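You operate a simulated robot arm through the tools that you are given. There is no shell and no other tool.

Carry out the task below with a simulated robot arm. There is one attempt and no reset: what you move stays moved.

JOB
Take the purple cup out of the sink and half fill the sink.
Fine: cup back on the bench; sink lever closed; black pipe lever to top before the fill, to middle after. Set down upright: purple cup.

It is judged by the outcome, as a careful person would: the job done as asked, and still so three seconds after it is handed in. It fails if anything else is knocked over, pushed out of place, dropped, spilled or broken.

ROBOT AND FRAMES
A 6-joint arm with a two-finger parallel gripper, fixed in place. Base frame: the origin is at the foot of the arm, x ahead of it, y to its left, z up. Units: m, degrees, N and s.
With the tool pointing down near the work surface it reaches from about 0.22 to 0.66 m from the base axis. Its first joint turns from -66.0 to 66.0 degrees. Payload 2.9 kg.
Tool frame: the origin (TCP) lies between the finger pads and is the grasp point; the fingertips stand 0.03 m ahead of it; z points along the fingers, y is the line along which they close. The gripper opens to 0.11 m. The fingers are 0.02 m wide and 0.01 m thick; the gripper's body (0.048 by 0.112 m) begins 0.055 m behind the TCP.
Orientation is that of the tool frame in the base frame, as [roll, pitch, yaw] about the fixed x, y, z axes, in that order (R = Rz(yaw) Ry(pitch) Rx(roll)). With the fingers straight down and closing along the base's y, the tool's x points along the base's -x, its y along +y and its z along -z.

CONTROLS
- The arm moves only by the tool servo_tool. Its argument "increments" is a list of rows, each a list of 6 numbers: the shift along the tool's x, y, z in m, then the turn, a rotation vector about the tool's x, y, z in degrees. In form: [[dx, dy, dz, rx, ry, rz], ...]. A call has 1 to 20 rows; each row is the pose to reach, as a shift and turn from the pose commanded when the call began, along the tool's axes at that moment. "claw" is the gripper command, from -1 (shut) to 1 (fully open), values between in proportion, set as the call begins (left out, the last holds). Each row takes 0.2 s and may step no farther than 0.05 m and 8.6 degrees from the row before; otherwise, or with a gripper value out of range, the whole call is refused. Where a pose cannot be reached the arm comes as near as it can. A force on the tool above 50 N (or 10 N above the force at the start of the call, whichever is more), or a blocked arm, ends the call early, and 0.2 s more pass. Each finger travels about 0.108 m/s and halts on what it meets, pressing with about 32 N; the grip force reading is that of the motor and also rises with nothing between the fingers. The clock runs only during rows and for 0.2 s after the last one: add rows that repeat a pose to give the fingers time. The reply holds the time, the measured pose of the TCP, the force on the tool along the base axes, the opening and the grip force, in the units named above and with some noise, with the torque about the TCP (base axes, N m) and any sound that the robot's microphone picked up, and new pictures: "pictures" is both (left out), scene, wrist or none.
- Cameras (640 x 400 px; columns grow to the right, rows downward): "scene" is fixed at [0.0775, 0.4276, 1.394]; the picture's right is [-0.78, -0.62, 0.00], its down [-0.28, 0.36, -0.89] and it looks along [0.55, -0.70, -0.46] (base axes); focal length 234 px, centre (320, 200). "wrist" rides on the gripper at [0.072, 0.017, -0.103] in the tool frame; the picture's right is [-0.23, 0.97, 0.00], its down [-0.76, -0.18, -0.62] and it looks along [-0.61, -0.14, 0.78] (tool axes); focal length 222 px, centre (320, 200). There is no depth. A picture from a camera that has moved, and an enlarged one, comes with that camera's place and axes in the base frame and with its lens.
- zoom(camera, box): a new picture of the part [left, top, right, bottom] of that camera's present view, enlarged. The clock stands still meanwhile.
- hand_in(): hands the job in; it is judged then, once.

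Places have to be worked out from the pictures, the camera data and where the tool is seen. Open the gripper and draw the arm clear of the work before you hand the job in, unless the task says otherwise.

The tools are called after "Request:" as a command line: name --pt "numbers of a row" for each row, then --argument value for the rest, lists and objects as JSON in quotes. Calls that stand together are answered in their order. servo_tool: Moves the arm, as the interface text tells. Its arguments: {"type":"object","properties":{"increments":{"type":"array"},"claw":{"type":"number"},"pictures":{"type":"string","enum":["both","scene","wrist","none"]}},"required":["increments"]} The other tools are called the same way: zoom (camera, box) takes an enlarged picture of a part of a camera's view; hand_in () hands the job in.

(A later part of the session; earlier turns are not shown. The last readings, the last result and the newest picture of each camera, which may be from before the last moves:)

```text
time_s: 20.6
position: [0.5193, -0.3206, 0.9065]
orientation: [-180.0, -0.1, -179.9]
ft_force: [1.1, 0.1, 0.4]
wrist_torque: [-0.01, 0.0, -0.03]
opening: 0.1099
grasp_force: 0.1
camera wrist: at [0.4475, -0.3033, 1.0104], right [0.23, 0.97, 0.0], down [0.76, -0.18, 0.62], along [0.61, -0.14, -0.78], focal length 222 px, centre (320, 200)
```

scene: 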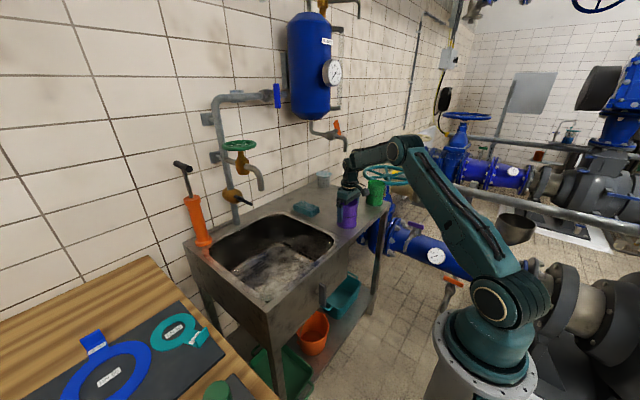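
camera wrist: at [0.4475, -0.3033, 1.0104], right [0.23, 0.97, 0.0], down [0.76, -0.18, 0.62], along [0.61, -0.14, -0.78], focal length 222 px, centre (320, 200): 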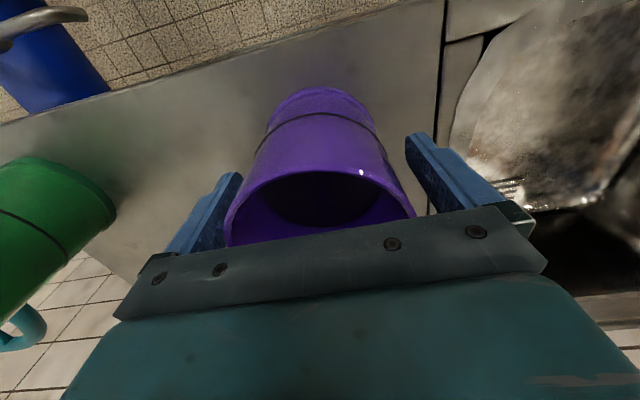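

The cup is free and standing on the bench. I'll lift straight up to about z 1.10 and check it.

Request:
servo_tool --pt "0 0 -0.02 0 0 0" --pt "0 0 -0.06 0 0 0" --pt "0 0 -0.1 0 0 0" --pt "0 0 -0.14 0 0 0" --pt "0 0 -0.18 0 0 0"

Request:
zoom --camera "scene" --box '[290, 160, 410, 250]'

Request:
zoom --camera "wrist" --box '[360, 0, 640, 220]'

```text
time_s: 21.8
position: [0.5187, -0.3187, 1.0889]
orientation: [-179.9, -0.2, 180.0]
ft_force: [-0.3, -0.3, 0.9]
wrist_torque: [-0.02, -0.02, -0.04]
opening: 0.11
grasp_force: 0.1
camera wrist: at [0.4472, -0.3024, 1.1931], right [0.23, 0.97, 0.0], down [0.76, -0.18, 0.62], along [0.6, -0.14, -0.78], focal length 222 px, centre (320, 200)
```

scene: 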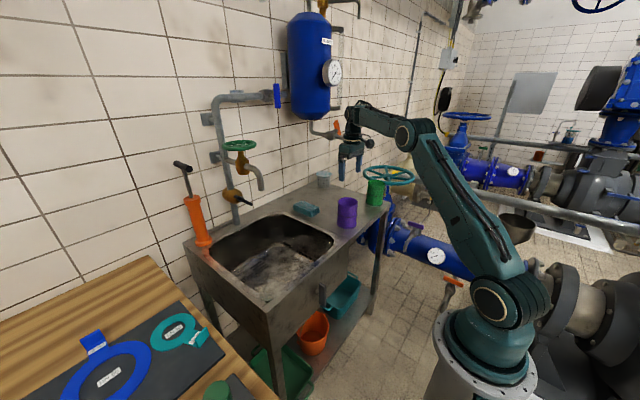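
wrist: 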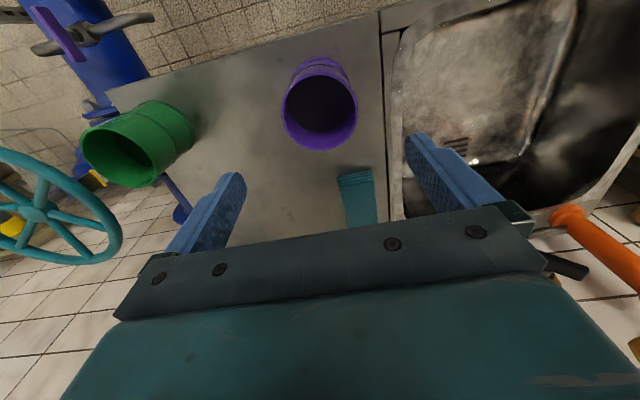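

```text
4.44 times, centred on (350, 205) of scene
camera zoom: at [0.0775, 0.4276, 1.394], right [-0.78, -0.62, 0.0], down [-0.28, 0.36, -0.89], along [0.55, -0.7, -0.46], focal length 1042 px, centre (187, 178)
```

zoom: 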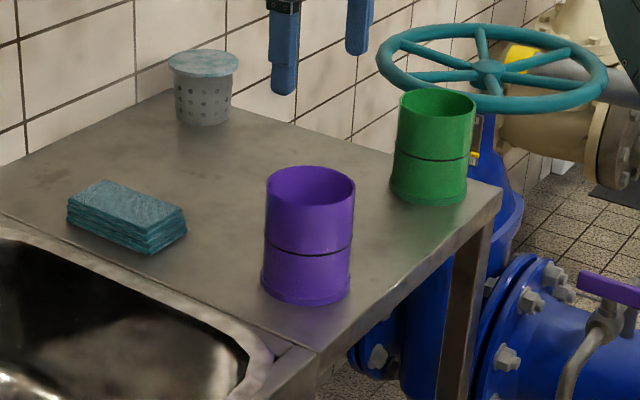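

```text
1.82 times, centred on (500, 110) of wrist
camera zoom: at [0.4472, -0.3024, 1.1931], right [0.23, 0.97, 0.0], down [0.76, -0.18, 0.62], along [0.6, -0.14, -0.78], focal length 404 px, centre (-7, 364)
```

zoom: 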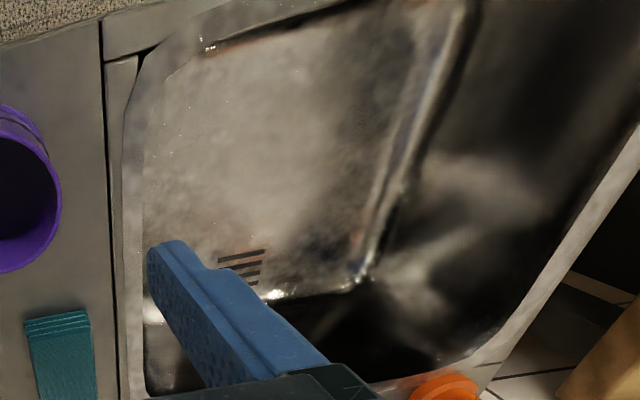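

The purple cup stands upright on the bench and nothing nearby was disturbed. Next I'll move in front of the sink, to about (0.36, -0.05, 1.0), to view the grey lever from close up.

Request:
servo_tool --pt "0.01 0.034 0.0 0 0 0" --pt "0.025 0.068 0.0 0 0 0" --pt "0.045 0.102 0.01 0 0 0" --pt "0.065 0.136 0.02 0 0 0" --pt "0.085 0.17 0.035 0 0 0" --pt "0.11 0.204 0.05 0 0 0" --pt "0.135 0.238 0.07 0 0 0" --pt "0.159 0.269 0.089 0 0 0"

Request:
zoom --camera "wrist" --box '[240, 20, 440, 200]'

```text
time_s: 23.6
position: [0.3586, -0.0505, 0.9975]
orientation: [-180.0, 0.0, 179.9]
ft_force: [0.7, -0.3, 0.4]
wrist_torque: [0.0, -0.01, -0.01]
opening: 0.1101
grasp_force: 0.0
camera wrist: at [0.2884, -0.0342, 1.1024], right [0.23, 0.97, 0.0], down [0.76, -0.18, 0.62], along [0.61, -0.14, -0.78], focal length 222 px, centre (320, 200)
```

scene: 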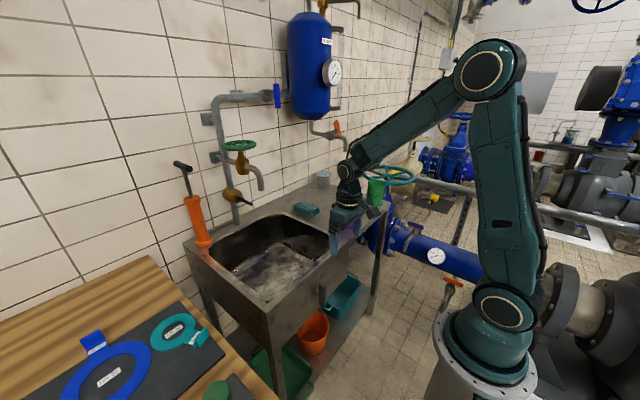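
wrist: 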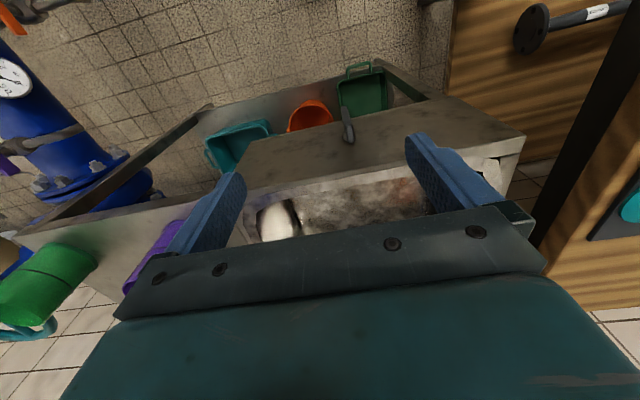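

```text
2.22 times, centred on (340, 110) of wrist
camera zoom: at [0.2884, -0.0342, 1.1024], right [0.23, 0.97, 0.0], down [0.76, -0.18, 0.62], along [0.61, -0.14, -0.78], focal length 494 px, centre (276, 400)
```

zoom: 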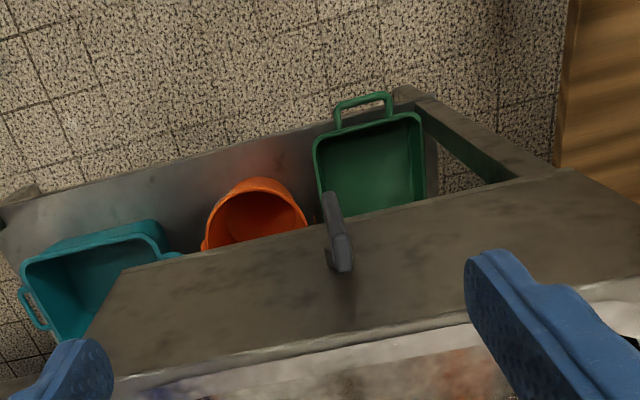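

Reached. To see whether forward tilt works here, I'll tilt the tool about its y axis in small steps while holding position.

Request:
servo_tool --pt "0 0 0 0 -8 0" --pt "0 0 0 0 -16 0" --pt "0 0 0 0 -24 0" --pt "0 0 0 0 -32 0"

```text
time_s: 24.6
position: [0.3612, -0.0517, 0.9984]
orientation: [-179.8, 32.0, -180.0]
ft_force: [0.1, -0.4, -1.2]
wrist_torque: [0.02, 0.02, 0.03]
opening: 0.1104
grasp_force: 0.0
camera wrist: at [0.2448, -0.0346, 1.0481], right [0.19, 0.97, 0.12], down [0.32, -0.18, 0.93], along [0.93, -0.14, -0.34], focal length 222 px, centre (320, 200)
```

scene: 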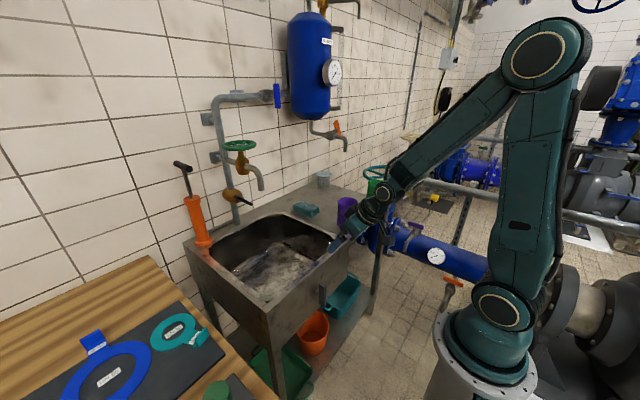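
wrist: 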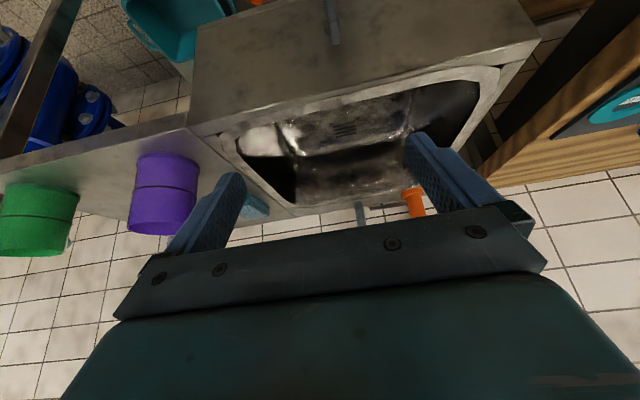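

Tilting works here (32° reached). I'll back off and lower so the camera looks at the sink's front panel and grey lever, stopping at about (0.30, -0.05, 0.85).

Request:
servo_tool --pt "0.03225 0 0.0234 0 0 0" --pt "0.0645 0 0.0468 0 0 0" --pt "0.09675 0 0.0703 0 0 0" --pt "0.129 0 0.0937 0 0 0"

Request:
zoom --camera "wrist" --box '[240, 60, 420, 200]'

```text
time_s: 25.6
position: [0.3516, -0.0625, 0.8453]
orientation: [-180.0, 32.0, -180.0]
ft_force: [-0.3, 0.1, 0.0]
wrist_torque: [0.03, -0.01, -0.02]
opening: 0.11
grasp_force: 0.0
out of reach, approached as far as the arm can: row 2, 3, 4
camera wrist: at [0.2348, -0.0457, 0.8937], right [0.19, 0.97, 0.12], down [0.32, -0.18, 0.93], along [0.93, -0.14, -0.34], focal length 222 px, centre (320, 200)
```

scene: 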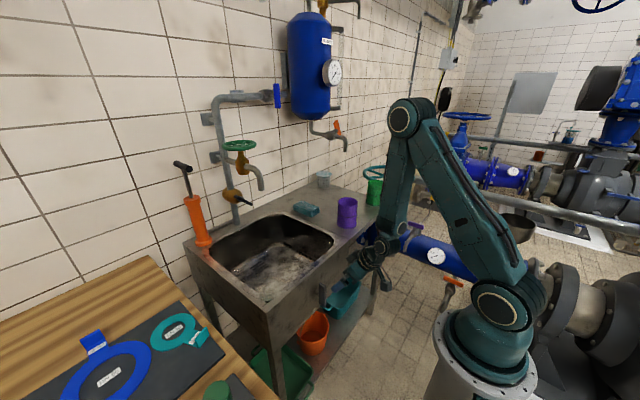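
wrist: 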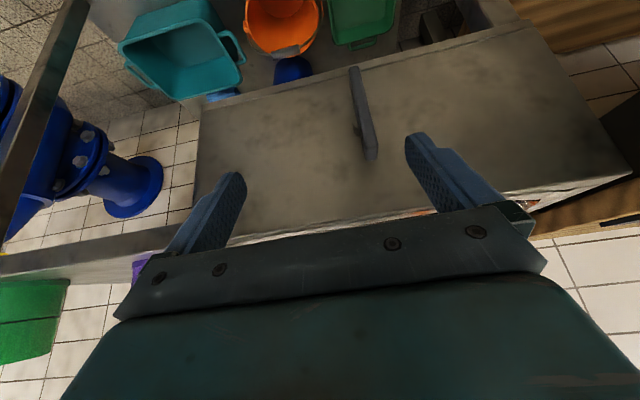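

```text
2.86 times, centred on (330, 130) of wrist
camera zoom: at [0.2348, -0.0457, 0.8937], right [0.19, 0.97, 0.12], down [0.32, -0.18, 0.93], along [0.93, -0.14, -0.34], focal length 635 px, centre (291, 400)
```

zoom: 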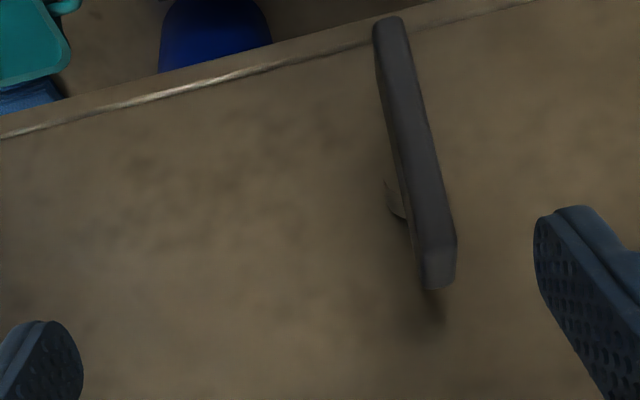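

The sink lever is a bar about 0.105 m long, vertical, from z≈0.69 to 0.795 at y≈-0.02, x≈0.415, pivoting at its middle. Before deciding which way is closed, I'll look under the sink for the drain line.

Request:
zoom --camera "wrist" --box '[120, 0, 460, 110]'

Request:
zoom --camera "scene" --box '[190, 230, 390, 400]'

```text
1.88 times, centred on (290, 55) of wrist
camera zoom: at [0.2348, -0.0457, 0.8937], right [0.19, 0.97, 0.12], down [0.32, -0.18, 0.93], along [0.93, -0.14, -0.34], focal length 418 px, centre (376, 473)
```

zoom: 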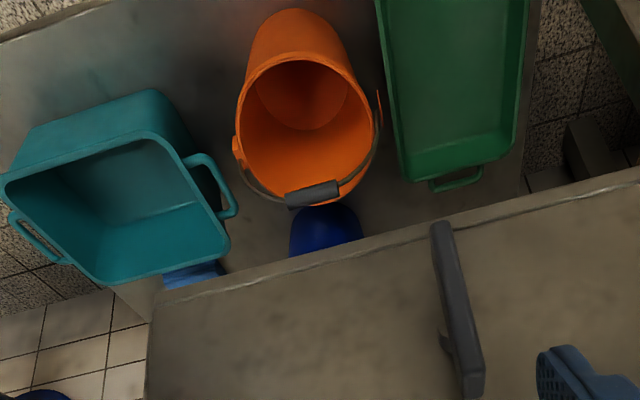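

```text
2.35 times, centred on (290, 315) of scene
camera zoom: at [0.0775, 0.4276, 1.394], right [-0.78, -0.62, 0.0], down [-0.28, 0.36, -0.89], along [0.55, -0.7, -0.46], focal length 551 px, centre (391, -71)
```

zoom: 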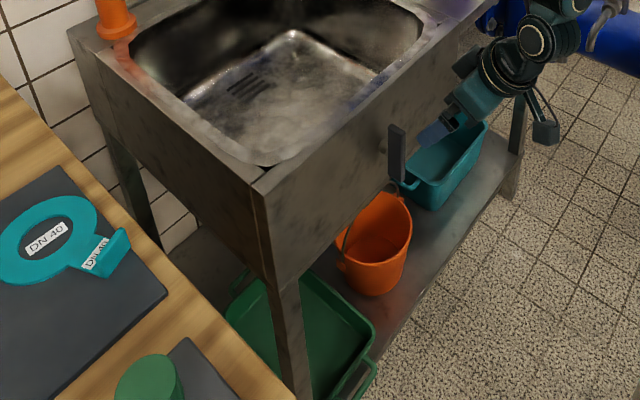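

No drain pipe is visible, so I'll use the usual convention: a handle in line with the vertical drain means open, crosswise means closed, and clockwise closes. I'll close the gripper, pass in front of the bar to its +y side and set the fingertip beside its upper end.

Request:
servo_tool --pt "0 0.03 0 0 0 0" --pt "0 0.06 0 0 0 0" --pt "0 0.085 0 0 0 0" --pt "-0.0055 0.085 0.0223 0 0 0" --pt "-0.011 0.085 0.0446 0 0 0" --pt "-0.0165 0.085 0.0669 0 0 0" --claw -1

Request:
zoom --camera "wrist" --box '[240, 60, 420, 220]'

Request:
zoom --camera "scene" --box '[290, 220, 400, 320]'

```text
time_s: 27.0
position: [0.3995, 0.0211, 0.7949]
orientation: [-179.9, 31.9, -180.0]
ft_force: [0.3, 0.5, 0.7]
wrist_torque: [-0.01, 0.01, -0.01]
opening: 0.0001
grasp_force: 32.1
out of reach, approached as far as the arm can: row 1, 2, 3
camera wrist: at [0.284, 0.0382, 0.8442], right [0.19, 0.97, 0.12], down [0.32, -0.18, 0.93], along [0.93, -0.14, -0.34], focal length 222 px, centre (320, 200)
```

scene: 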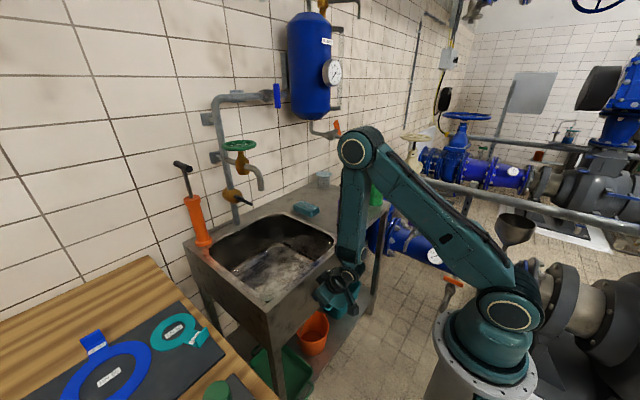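
wrist: 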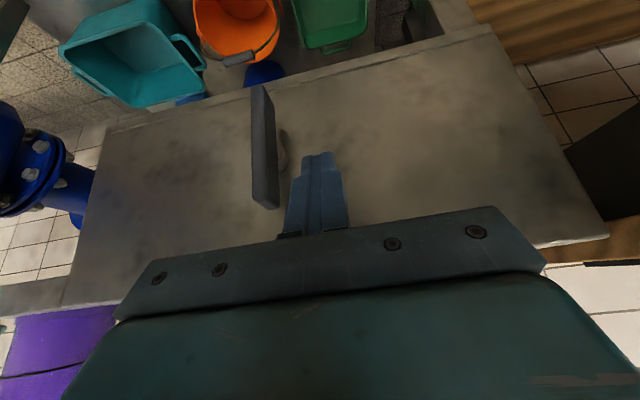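

```text
2.50 times, centred on (330, 140) of wrist
camera zoom: at [0.284, 0.0382, 0.8442], right [0.19, 0.97, 0.12], down [0.32, -0.18, 0.93], along [0.93, -0.14, -0.34], focal length 555 px, centre (295, 350)
```

zoom: 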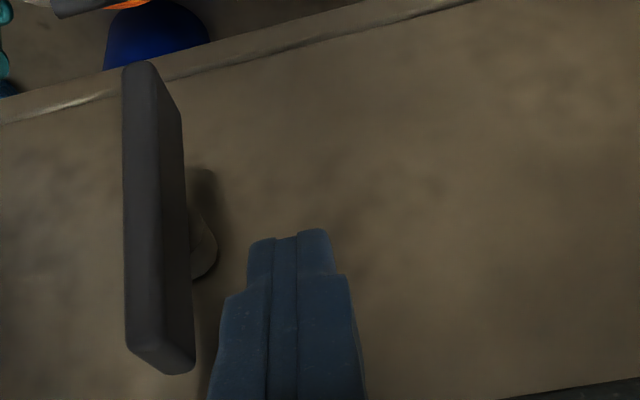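

```text
4.00 times, centred on (345, 270) of scene
camera zoom: at [0.0775, 0.4276, 1.394], right [-0.78, -0.62, 0.0], down [-0.28, 0.36, -0.89], along [0.55, -0.7, -0.46], focal length 937 px, centre (220, -80)
```

zoom: 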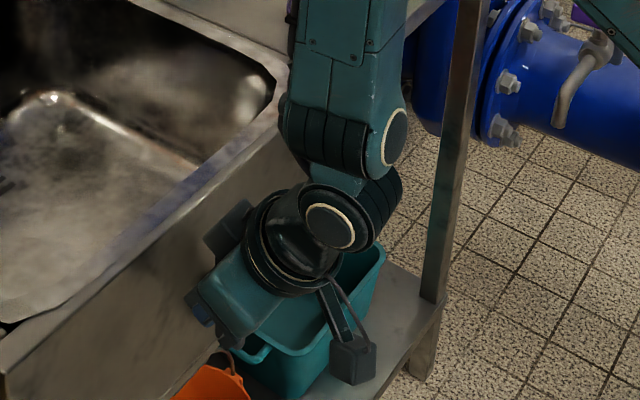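

The fingertip is at (0.415, 0.021, 0.769), about 2 cm to the +y side of the bar's upper end. I'll push gently toward -y (clockwise from the front) and watch the force.

Request:
servo_tool --pt "0 -0.01 0 0 0 0" --pt "0 -0.02 0 0 0 0" --pt "0 -0.026 0 0 0 0" --pt "0 -0.031 0 0 0 0"

Request:
zoom --camera "wrist" --box '[240, 60, 420, 220]'

```text
time_s: 28.0
position: [0.3998, -0.0103, 0.7962]
orientation: [-180.0, 31.9, 180.0]
ft_force: [-2.1, 5.2, 5.4]
wrist_torque: [0.11, 0.0, 0.02]
opening: 0.0
grasp_force: 32.3
camera wrist: at [0.2842, 0.0067, 0.845], right [0.19, 0.97, 0.12], down [0.32, -0.18, 0.93], along [0.93, -0.14, -0.34], focal length 222 px, centre (320, 200)
```

scene: 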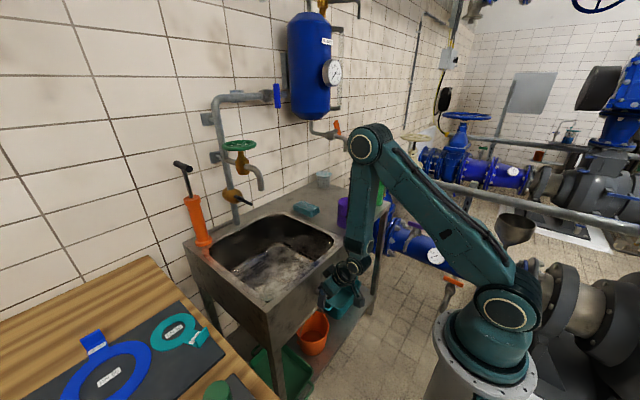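
wrist: 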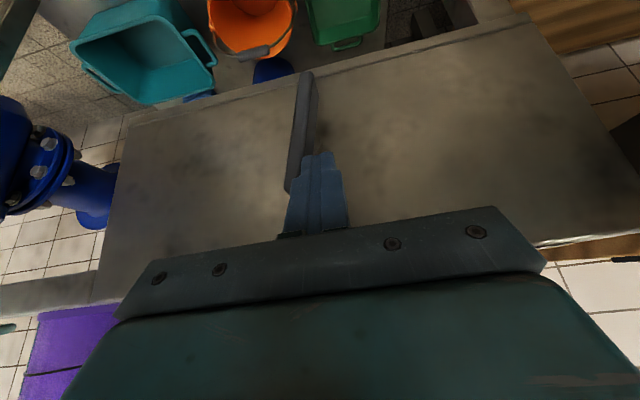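

```text
2.50 times, centred on (330, 140) of wrist
camera zoom: at [0.2842, 0.0067, 0.845], right [0.19, 0.97, 0.12], down [0.32, -0.18, 0.93], along [0.93, -0.14, -0.34], focal length 555 px, centre (295, 350)
```

zoom: 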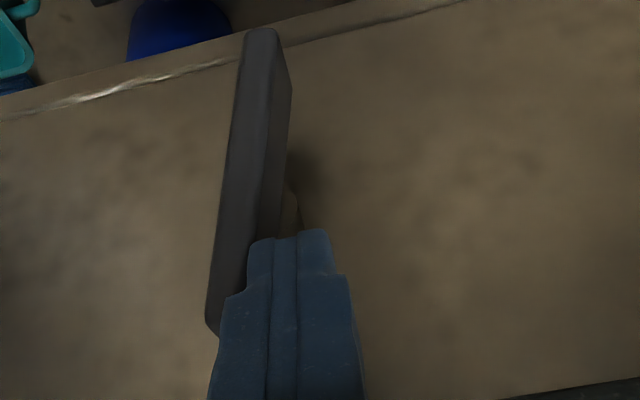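

The bar is turning with about 5 N of resistance, top end toward -y. I'll keep pushing.

Request:
servo_tool --pt "0 -0.006 0 0 0 0" --pt "0 -0.012 0 0 0 0" --pt "0 -0.018 0 0 0 0" --pt "0 -0.024 0 0 0 0"

Request:
zoom --camera "wrist" --box '[240, 60, 420, 220]'

```text
time_s: 29.0
position: [0.4001, -0.0347, 0.794]
orientation: [-179.9, 31.8, -180.0]
ft_force: [-1.8, 2.0, 1.1]
wrist_torque: [0.11, 0.11, -0.02]
opening: 0.0001
grasp_force: 31.7
camera wrist: at [0.2838, -0.0176, 0.8443], right [0.19, 0.97, 0.12], down [0.32, -0.18, 0.93], along [0.93, -0.14, -0.34], focal length 222 px, centre (320, 200)
```

scene: 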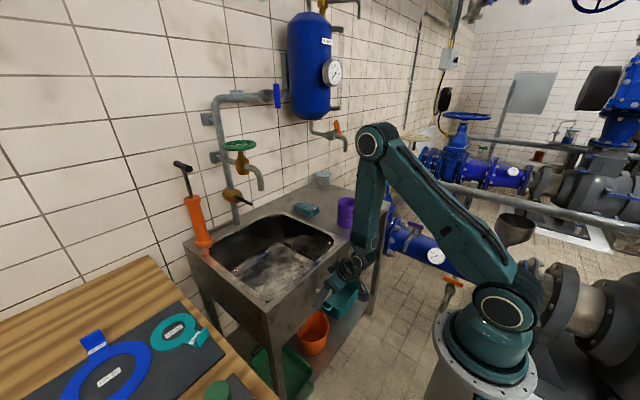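
wrist: 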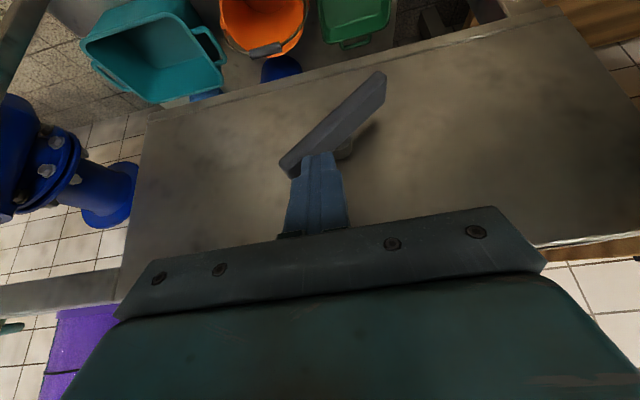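

```text
2.50 times, centred on (330, 140) of wrist
camera zoom: at [0.2838, -0.0176, 0.8443], right [0.19, 0.97, 0.12], down [0.32, -0.18, 0.93], along [0.93, -0.14, -0.34], focal length 555 px, centre (295, 350)
```

zoom: 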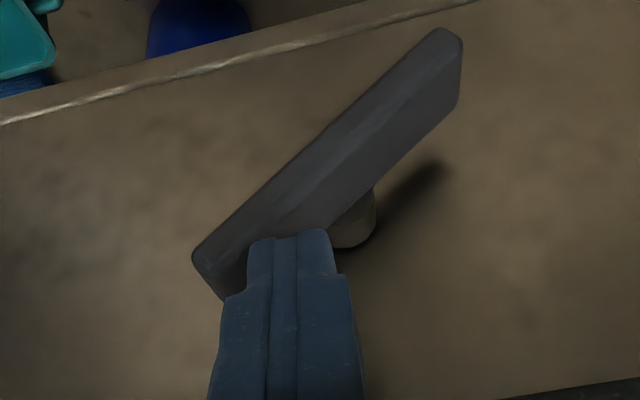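

The bar is now at roughly 50°. I'll carry on along an arc, sideways and down, so its -y end goes toward horizontal.

Request:
servo_tool --pt "0.0016 -0.006 0.0025 0 0 0" --pt "0.0032 -0.012 0.0051 0 0 0" --pt "0.0048 -0.015 0.0076 0 0 0" --pt "0.0064 -0.017 0.0102 0 0 0"

Request:
zoom --camera "wrist" --box '[240, 60, 420, 220]'

```text
time_s: 30.0
position: [0.3998, -0.0504, 0.784]
orientation: [-179.9, 31.9, -180.0]
ft_force: [0.2, 2.3, 2.5]
wrist_torque: [0.06, -0.03, 0.02]
opening: 0.0
grasp_force: 32.0
camera wrist: at [0.2844, -0.0343, 0.8326], right [0.19, 0.97, 0.12], down [0.32, -0.18, 0.93], along [0.93, -0.14, -0.34], focal length 222 px, centre (320, 200)
```

scene: 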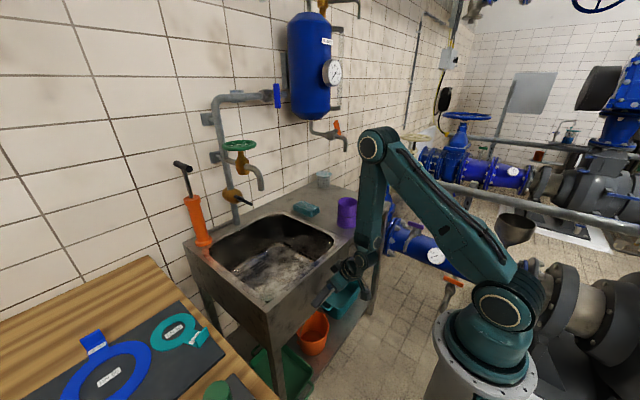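
wrist: 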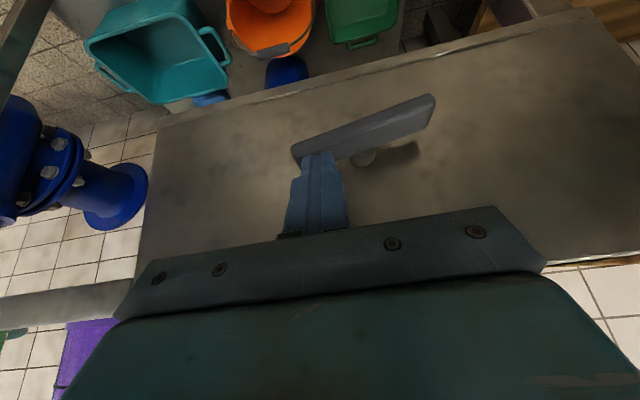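

```text
2.50 times, centred on (330, 140) of wrist
camera zoom: at [0.2844, -0.0343, 0.8326], right [0.19, 0.97, 0.12], down [0.32, -0.18, 0.93], along [0.93, -0.14, -0.34], focal length 555 px, centre (295, 350)
```

zoom: 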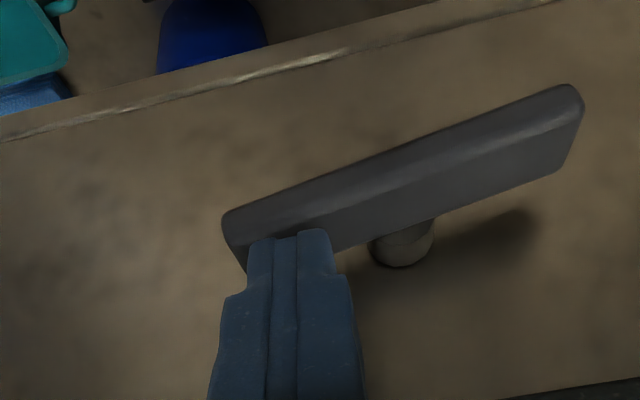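

The bar is about 7° short of parallel with the panel's lower edge. I'll push down a few more millimetres and watch for a stop.

Request:
servo_tool --pt "0.0011 -0.002 0.0017 0 0 0" --pt "0.0021 -0.004 0.0034 0 0 0" --pt "0.0029 -0.005 0.0047 0 0 0"

Request:
zoom --camera "wrist" --box '[240, 60, 420, 220]'

```text
time_s: 30.8
position: [0.4002, -0.0555, 0.7765]
orientation: [-180.0, 31.8, 180.0]
ft_force: [-3.2, 2.3, 1.9]
wrist_torque: [0.05, 0.08, -0.02]
opening: 0.0
grasp_force: 32.1
camera wrist: at [0.2837, -0.0392, 0.8271], right [0.19, 0.97, 0.12], down [0.32, -0.18, 0.93], along [0.93, -0.14, -0.34], focal length 222 px, centre (320, 200)
```

scene: 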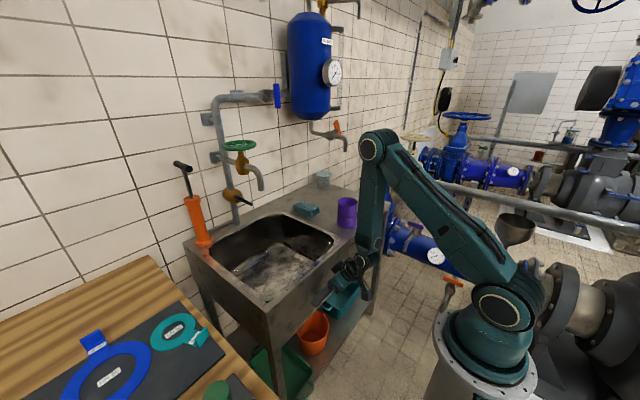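
wrist: 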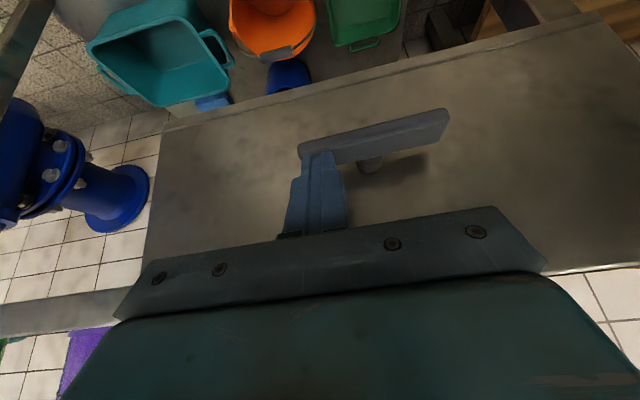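

```text
2.50 times, centred on (330, 140) of wrist
camera zoom: at [0.2837, -0.0392, 0.8271], right [0.19, 0.97, 0.12], down [0.32, -0.18, 0.93], along [0.93, -0.14, -0.34], focal length 555 px, centre (295, 350)
```

zoom: 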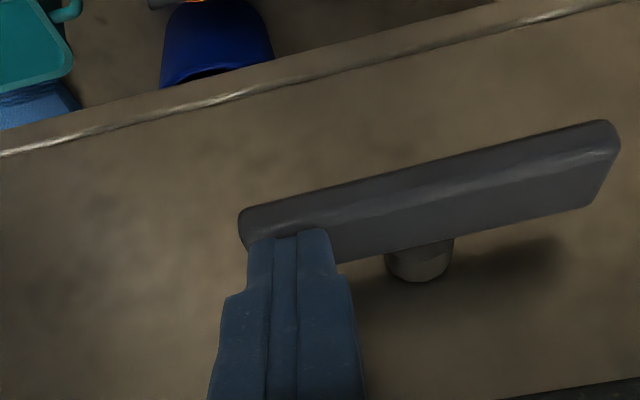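

The bar is now parallel to the panel edge, so it is horizontal. I'll nudge 2 mm more to see whether there's a stop here.

Request:
servo_tool --pt "0.0006 0 0.0009 0 0 0" --pt "0.0012 0 0.0018 0 0 0" --pictures "none"

Request:
zoom --camera "wrist" --box '[240, 60, 420, 220]'

```text
time_s: 31.4
position: [0.3991, -0.0556, 0.775]
orientation: [-179.9, 31.9, -179.9]
ft_force: [-9.7, -0.8, 14.3]
wrist_torque: [0.07, 0.15, -0.09]
opening: 0.0
grasp_force: 31.2
```

```text
2.50 times, centred on (330, 140) of wrist
camera zoom: at [0.2836, -0.0394, 0.8254], right [0.19, 0.97, 0.12], down [0.32, -0.18, 0.93], along [0.93, -0.14, -0.34], focal length 555 px, centre (295, 350)
```

zoom: 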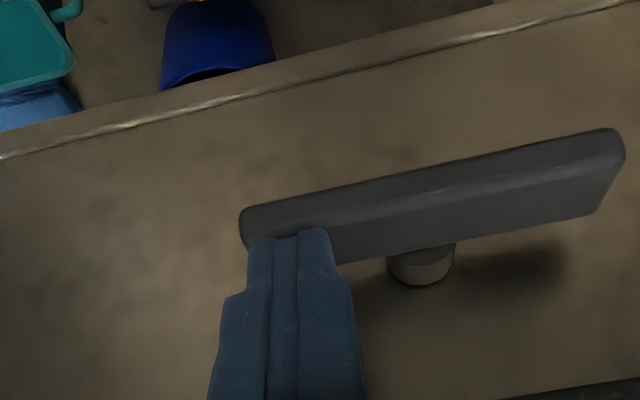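

The resistance jumped to 14 N, so the lever has a stop at horizontal and is now fully crosswise. I'll withdraw back and up from it before looking at the black pipe lever.

Request:
servo_tool --pt "0 0 -0.03 0 0 0" --pt "0 0 -0.06 0 0 0" --pt "0 0 -0.09 0 0 0" --pt "-0.0296 -0.016 -0.1186 0 0 0" --pt "-0.0592 -0.032 -0.1472 0 0 0" --pt "-0.0888 -0.048 -0.1758 0 0 0" --pt "-0.1184 -0.064 -0.2044 0 0 0" --pt "-0.148 -0.08 -0.233 0 0 0"

Request:
zoom --camera "scene" --box '[250, 230, 370, 320]'

```text
time_s: 33.2
position: [0.4024, -0.1363, 1.054]
orientation: [180.0, 31.9, 180.0]
ft_force: [-0.5, 0.1, 0.1]
wrist_torque: [0.01, 0.0, -0.01]
opening: 0.0002
grasp_force: 31.5
camera wrist: at [0.286, -0.1196, 1.1024], right [0.19, 0.97, 0.12], down [0.32, -0.18, 0.93], along [0.93, -0.14, -0.34], focal length 222 px, centre (320, 200)
```

scene: 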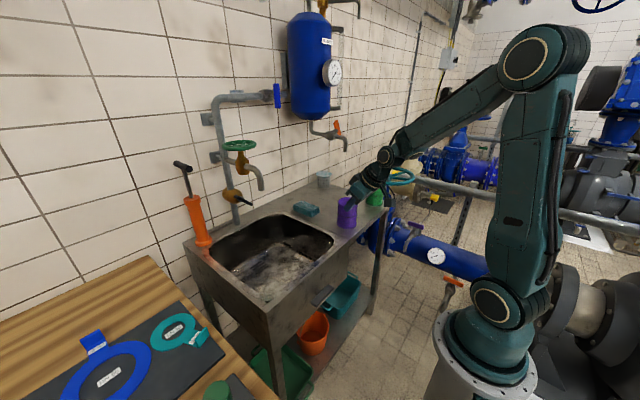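
wrist: 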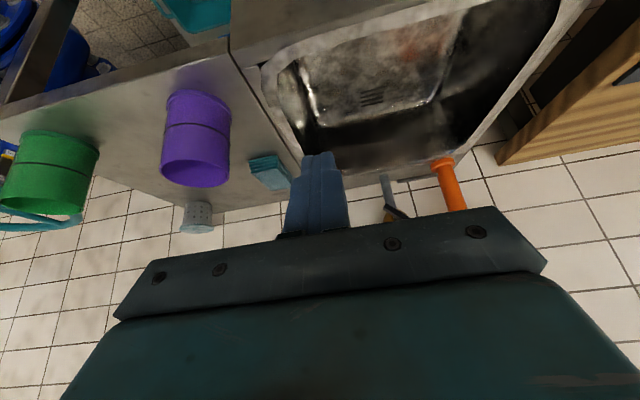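

```text
4.44 times, centred on (310, 275) of scene
camera zoom: at [0.0775, 0.4276, 1.394], right [-0.78, -0.62, 0.0], down [-0.28, 0.36, -0.89], along [0.55, -0.7, -0.46], focal length 1042 px, centre (364, -133)
```

zoom: 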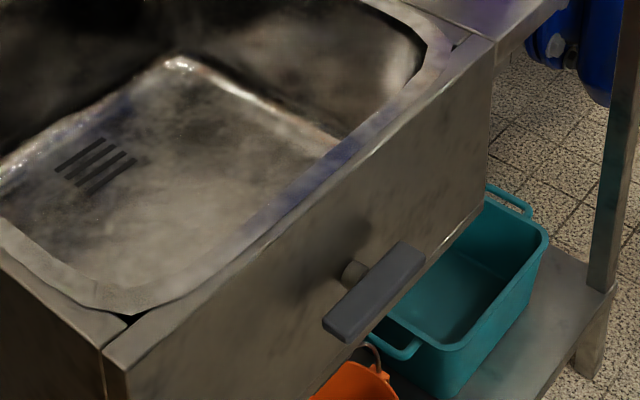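

The sink lever is horizontal in the scene view. Now I'll tilt up to 60° and move forward to about (0.50, -0.14, 1.08) to get the black lever and tap in the wrist view.

Request:
servo_tool --pt "-0.025 0 0.0068 0 -7 0" --pt "-0.05 0 0.0136 0 -14 0" --pt "-0.0755 0 0.0205 0 -21 0" --pt "-0.1007 0 0.0273 0 -28 0"

Request:
zoom --camera "wrist" --box '[330, 60, 530, 220]'

```text
time_s: 34.2
position: [0.5031, -0.1364, 1.0806]
orientation: [-180.0, 59.9, 179.9]
ft_force: [-0.3, -0.1, 0.1]
wrist_torque: [0.01, 0.0, 0.0]
opening: 0.0001
grasp_force: 31.9
camera wrist: at [0.377, -0.1192, 1.071], right [0.11, 0.97, 0.2], down [-0.16, -0.18, 0.97], along [0.98, -0.14, 0.14], focal length 222 px, centre (320, 200)
```

scene: 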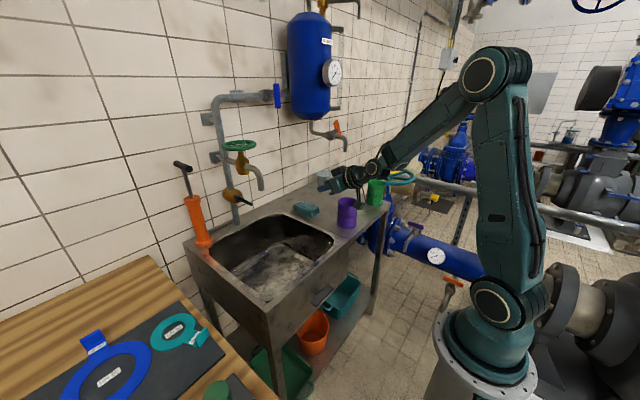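
wrist: 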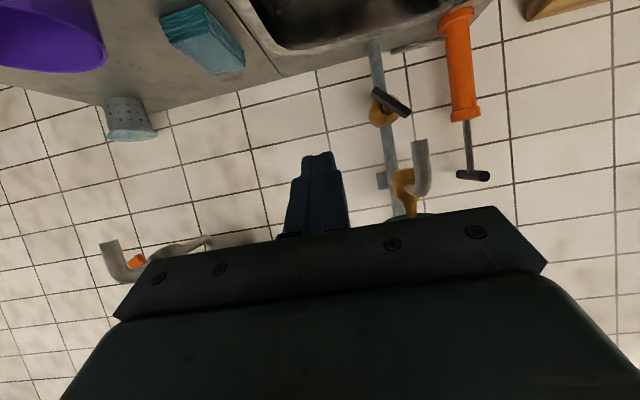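

```text
2.50 times, centred on (430, 140) of wrist
camera zoom: at [0.377, -0.1192, 1.071], right [0.11, 0.97, 0.2], down [-0.16, -0.18, 0.97], along [0.98, -0.14, 0.14], focal length 555 px, centre (45, 350)
```

zoom: 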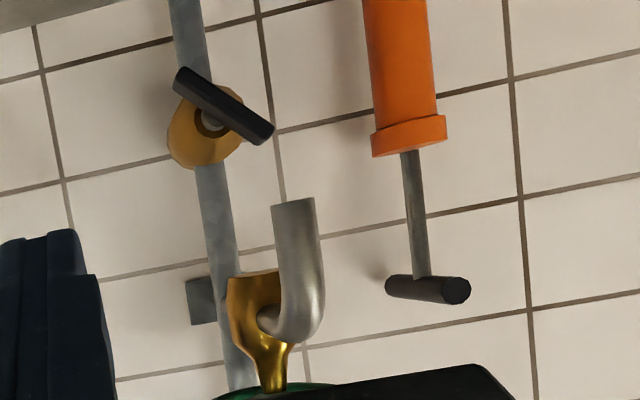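

The wrist view (upside down) shows the black handle as a bar centred near (0.80, -0.02, 0.983), tilted about 45°. I'll zoom in further to see which end is the handle and whether there are position marks.

Request:
zoom --camera "wrist" --box '[365, 70, 435, 130]'

Request:
zoom --camera "scene" --box '[215, 180, 255, 210]'

Request:
zoom --camera "wrist" --box '[380, 130, 450, 230]'

```text
6.67 times, centred on (400, 100) of wrist
camera zoom: at [0.377, -0.1192, 1.071], right [0.11, 0.97, 0.2], down [-0.16, -0.18, 0.97], along [0.98, -0.14, 0.14], focal length 1481 px, centre (-213, 867)
```

zoom: 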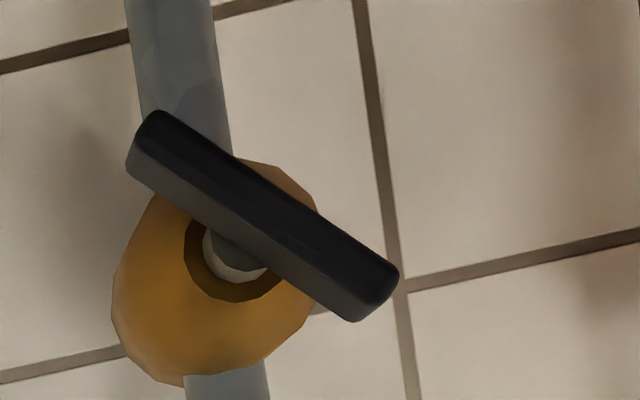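

```text
13.33 times, centred on (235, 195) of scene
camera zoom: at [0.0775, 0.4276, 1.394], right [-0.78, -0.62, 0.0], down [-0.28, 0.36, -0.89], along [0.55, -0.7, -0.46], focal length 3125 px, centre (1453, 267)
```

zoom: 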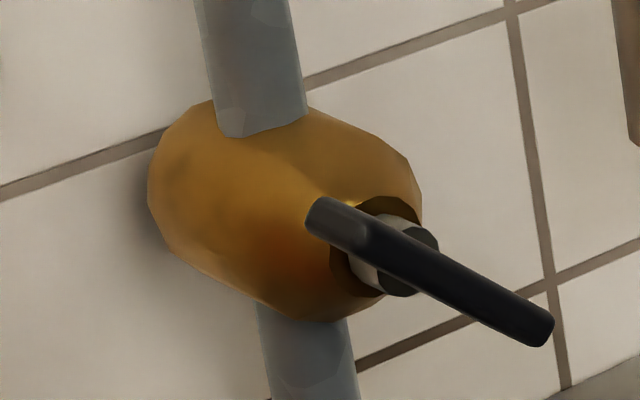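

```text
4.00 times, centred on (415, 180) of wrist
camera zoom: at [0.377, -0.1192, 1.071], right [0.11, 0.97, 0.2], down [-0.16, -0.18, 0.97], along [0.98, -0.14, 0.14], focal length 888 px, centre (-60, 280)
```

zoom: 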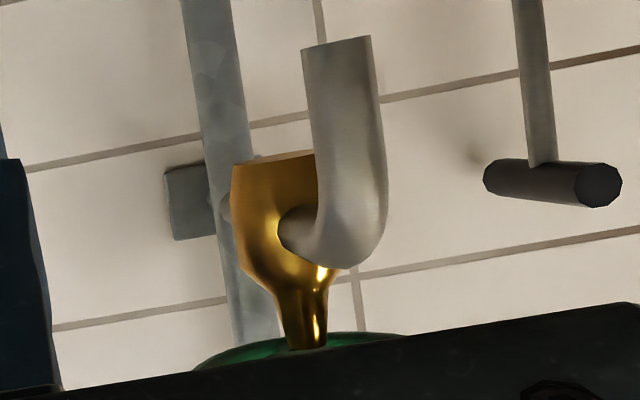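

The black bar is symmetric, with no markings visible at this range. I'll yaw the tool 35° and come closer from the -y side, staying above the purple cup, to inspect it and set up an approach that avoids the spout.

Request:
servo_tool --pt "-0.003 -0.0148 0.0253 -6.06 0 -3.5" --pt "-0.0061 -0.0296 0.0505 -12.12 0 -7.0" --pt "-0.0091 -0.0444 0.0758 -18.18 0 -10.5" --pt "-0.0122 -0.0592 0.101 -24.24 0 -14.0" --pt "-0.0152 -0.074 0.1263 -30.3 0 -17.5"

Request:
zoom --camera "wrist" --box '[330, 80, 430, 160]'

```text
time_s: 35.4
position: [0.6186, -0.2104, 1.0316]
orientation: [179.8, 59.9, -144.9]
ft_force: [0.4, -0.1, 0.6]
wrist_torque: [0.01, 0.01, 0.01]
opening: 0.0002
grasp_force: 32.1
camera wrist: at [0.5067, -0.2691, 1.0204], right [-0.47, 0.86, 0.2], down [-0.03, -0.24, 0.97], along [0.88, 0.45, 0.13], focal length 222 px, centre (320, 200)
```

scene: 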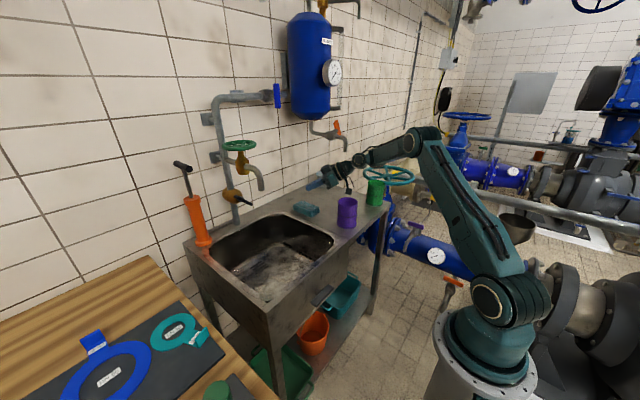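
wrist: 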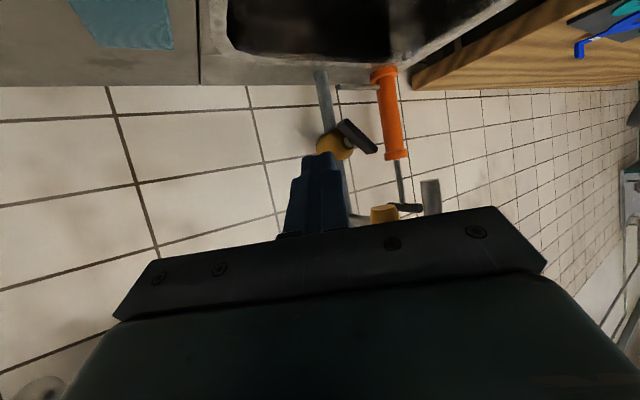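

```text
5.00 times, centred on (380, 120) of wrist
camera zoom: at [0.5067, -0.2691, 1.0204], right [-0.47, 0.86, 0.2], down [-0.03, -0.24, 0.97], along [0.88, 0.45, 0.13], focal length 1111 px, centre (20, 600)
```

zoom: 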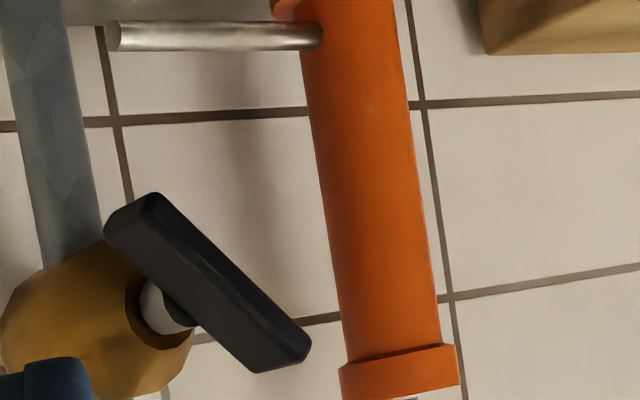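

The tool reached this yawed pose easily and the bar is clearly symmetric, hub at about (0.81, -0.02, 0.98). I'll approach with the fingertip below the bar's lower (-y) end to feel which way it turns, going first to a pre-position at about (0.70, -0.15, 0.945).

Request:
servo_tool --pt "0.0061 0.0007 0.0328 -2.17 -1.25 -1.25" --pt "0.0122 0.0014 0.0655 -4.33 -2.5 -2.5" --pt "0.0182 0.0021 0.0983 -6.5 -3.75 -3.75" --pt "0.0243 0.0028 0.131 -8.66 -5.0 -5.0"

Request:
zoom --camera "wrist" --box '[260, 60, 460, 220]'

Request:
zoom --camera "scene" --box '[200, 130, 380, 250]'

```text
time_s: 36.4
position: [0.7007, -0.15, 0.9445]
orientation: [-179.0, 64.9, -134.1]
ft_force: [-1.0, 0.9, 0.9]
wrist_torque: [0.04, 0.0, 0.02]
opening: 0.0
grasp_force: 32.3
camera wrist: at [0.6009, -0.2261, 0.9226], right [-0.62, 0.76, 0.2], down [-0.05, -0.29, 0.96], along [0.78, 0.58, 0.22], focal length 222 px, centre (320, 200)
```

scene: 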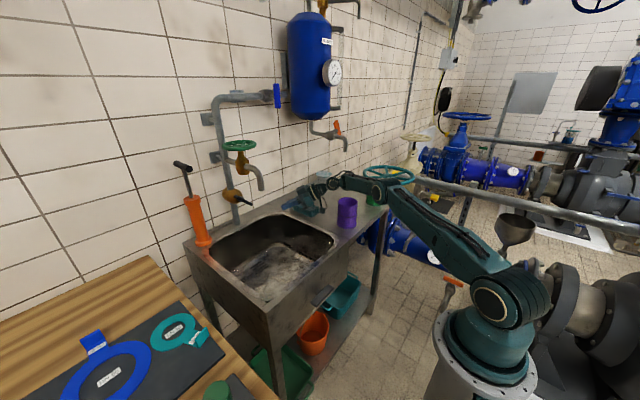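
wrist: 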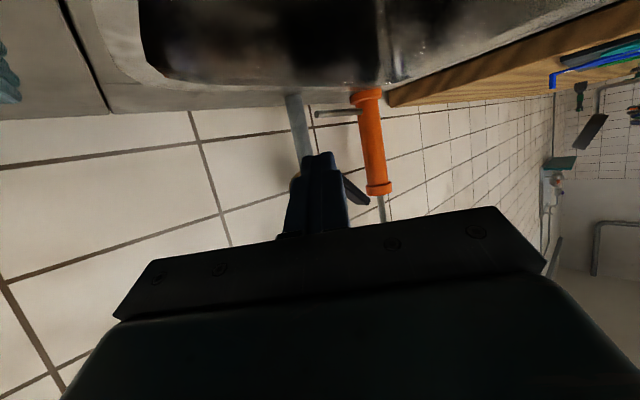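

```text
2.50 times, centred on (360, 140) of wrist
camera zoom: at [0.6009, -0.2261, 0.9226], right [-0.62, 0.76, 0.2], down [-0.05, -0.29, 0.96], along [0.78, 0.58, 0.22], focal length 555 px, centre (220, 350)
```

zoom: 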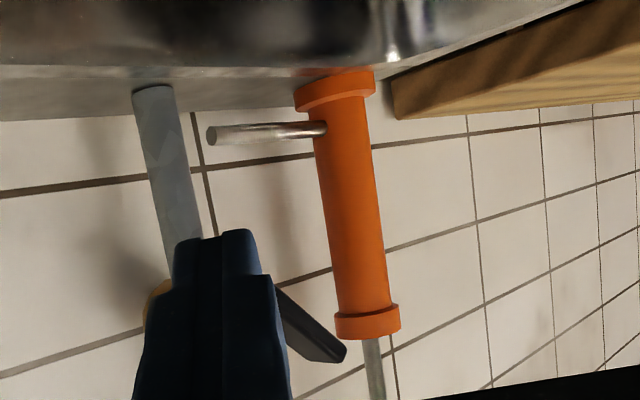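

```text
3.33 times, centred on (290, 190) of scene
camera zoom: at [0.0775, 0.4276, 1.394], right [-0.78, -0.62, 0.0], down [-0.28, 0.36, -0.89], along [0.55, -0.7, -0.46], focal length 781 px, centre (420, 233)
```

zoom: 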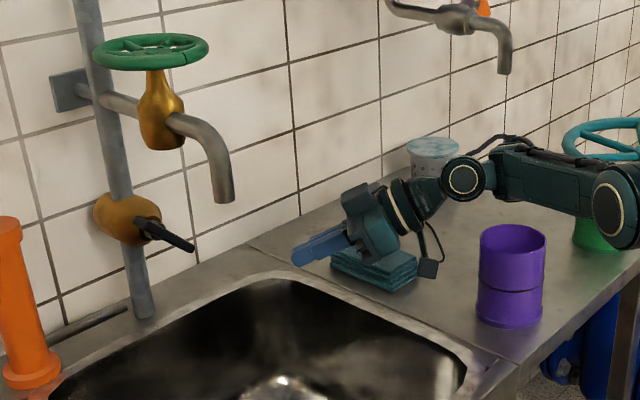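

The pose is clear of the sponge, cup and spout. I'll advance about 70% of the way toward the lever's lower end, staying below it.

Request:
servo_tool --pt "-0.0104 0 0.0257 0 0 0" --pt "-0.0208 0 0.0513 0 0 0" --pt "-0.0312 0 0.077 0 0 0"

Request:
zoom --camera "wrist" --box '[240, 60, 440, 220]'

Request:
zoom --camera "scene" --box '[210, 150, 310, 230]'

```text
time_s: 37.2
position: [0.7436, -0.0831, 0.9394]
orientation: [-179.1, 64.8, -134.3]
ft_force: [-0.2, -0.1, 0.5]
wrist_torque: [-0.01, 0.0, -0.01]
opening: 0.0
grasp_force: 31.5
out of reach, approached as far as the arm can: row 2, 3
camera wrist: at [0.6428, -0.1602, 0.9189], right [-0.62, 0.76, 0.2], down [-0.05, -0.29, 0.96], along [0.78, 0.58, 0.22], focal length 222 px, centre (320, 200)
```

scene: 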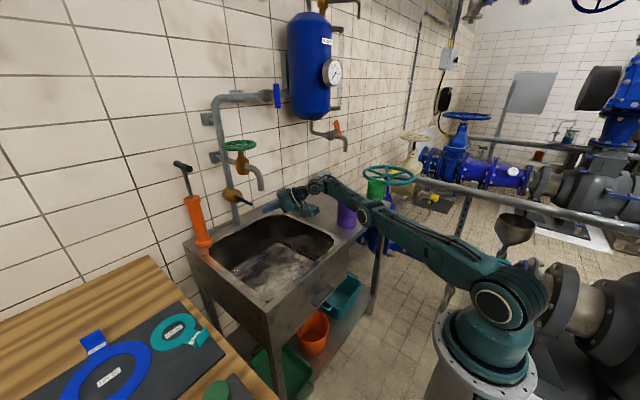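
wrist: 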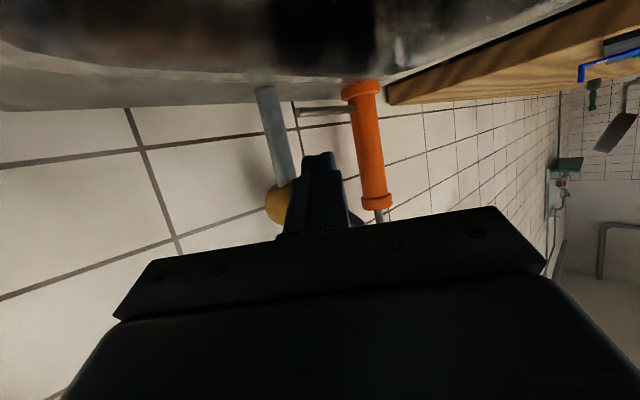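

```text
2.50 times, centred on (340, 140) of wrist
camera zoom: at [0.6428, -0.1602, 0.9189], right [-0.62, 0.76, 0.2], down [-0.05, -0.29, 0.96], along [0.78, 0.58, 0.22], focal length 555 px, centre (270, 350)
```

zoom: 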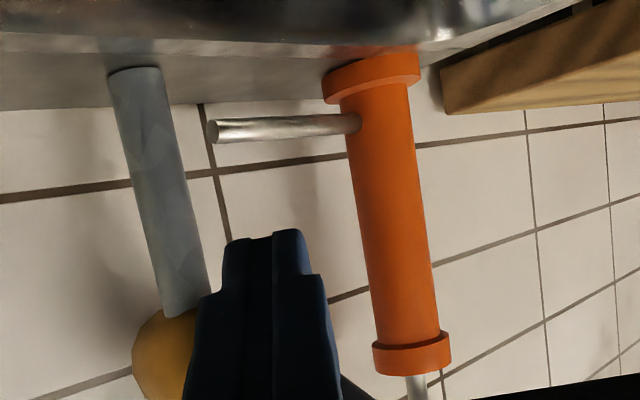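

```text
5.00 times, centred on (260, 190) of scene
camera zoom: at [0.0775, 0.4276, 1.394], right [-0.78, -0.62, 0.0], down [-0.28, 0.36, -0.89], along [0.55, -0.7, -0.46], focal length 1172 px, centre (620, 250)
```

zoom: 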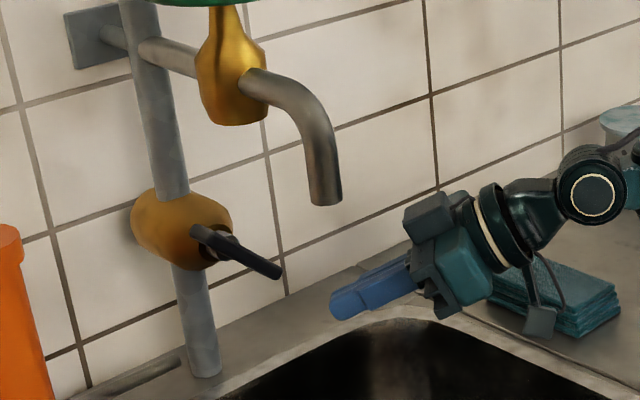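

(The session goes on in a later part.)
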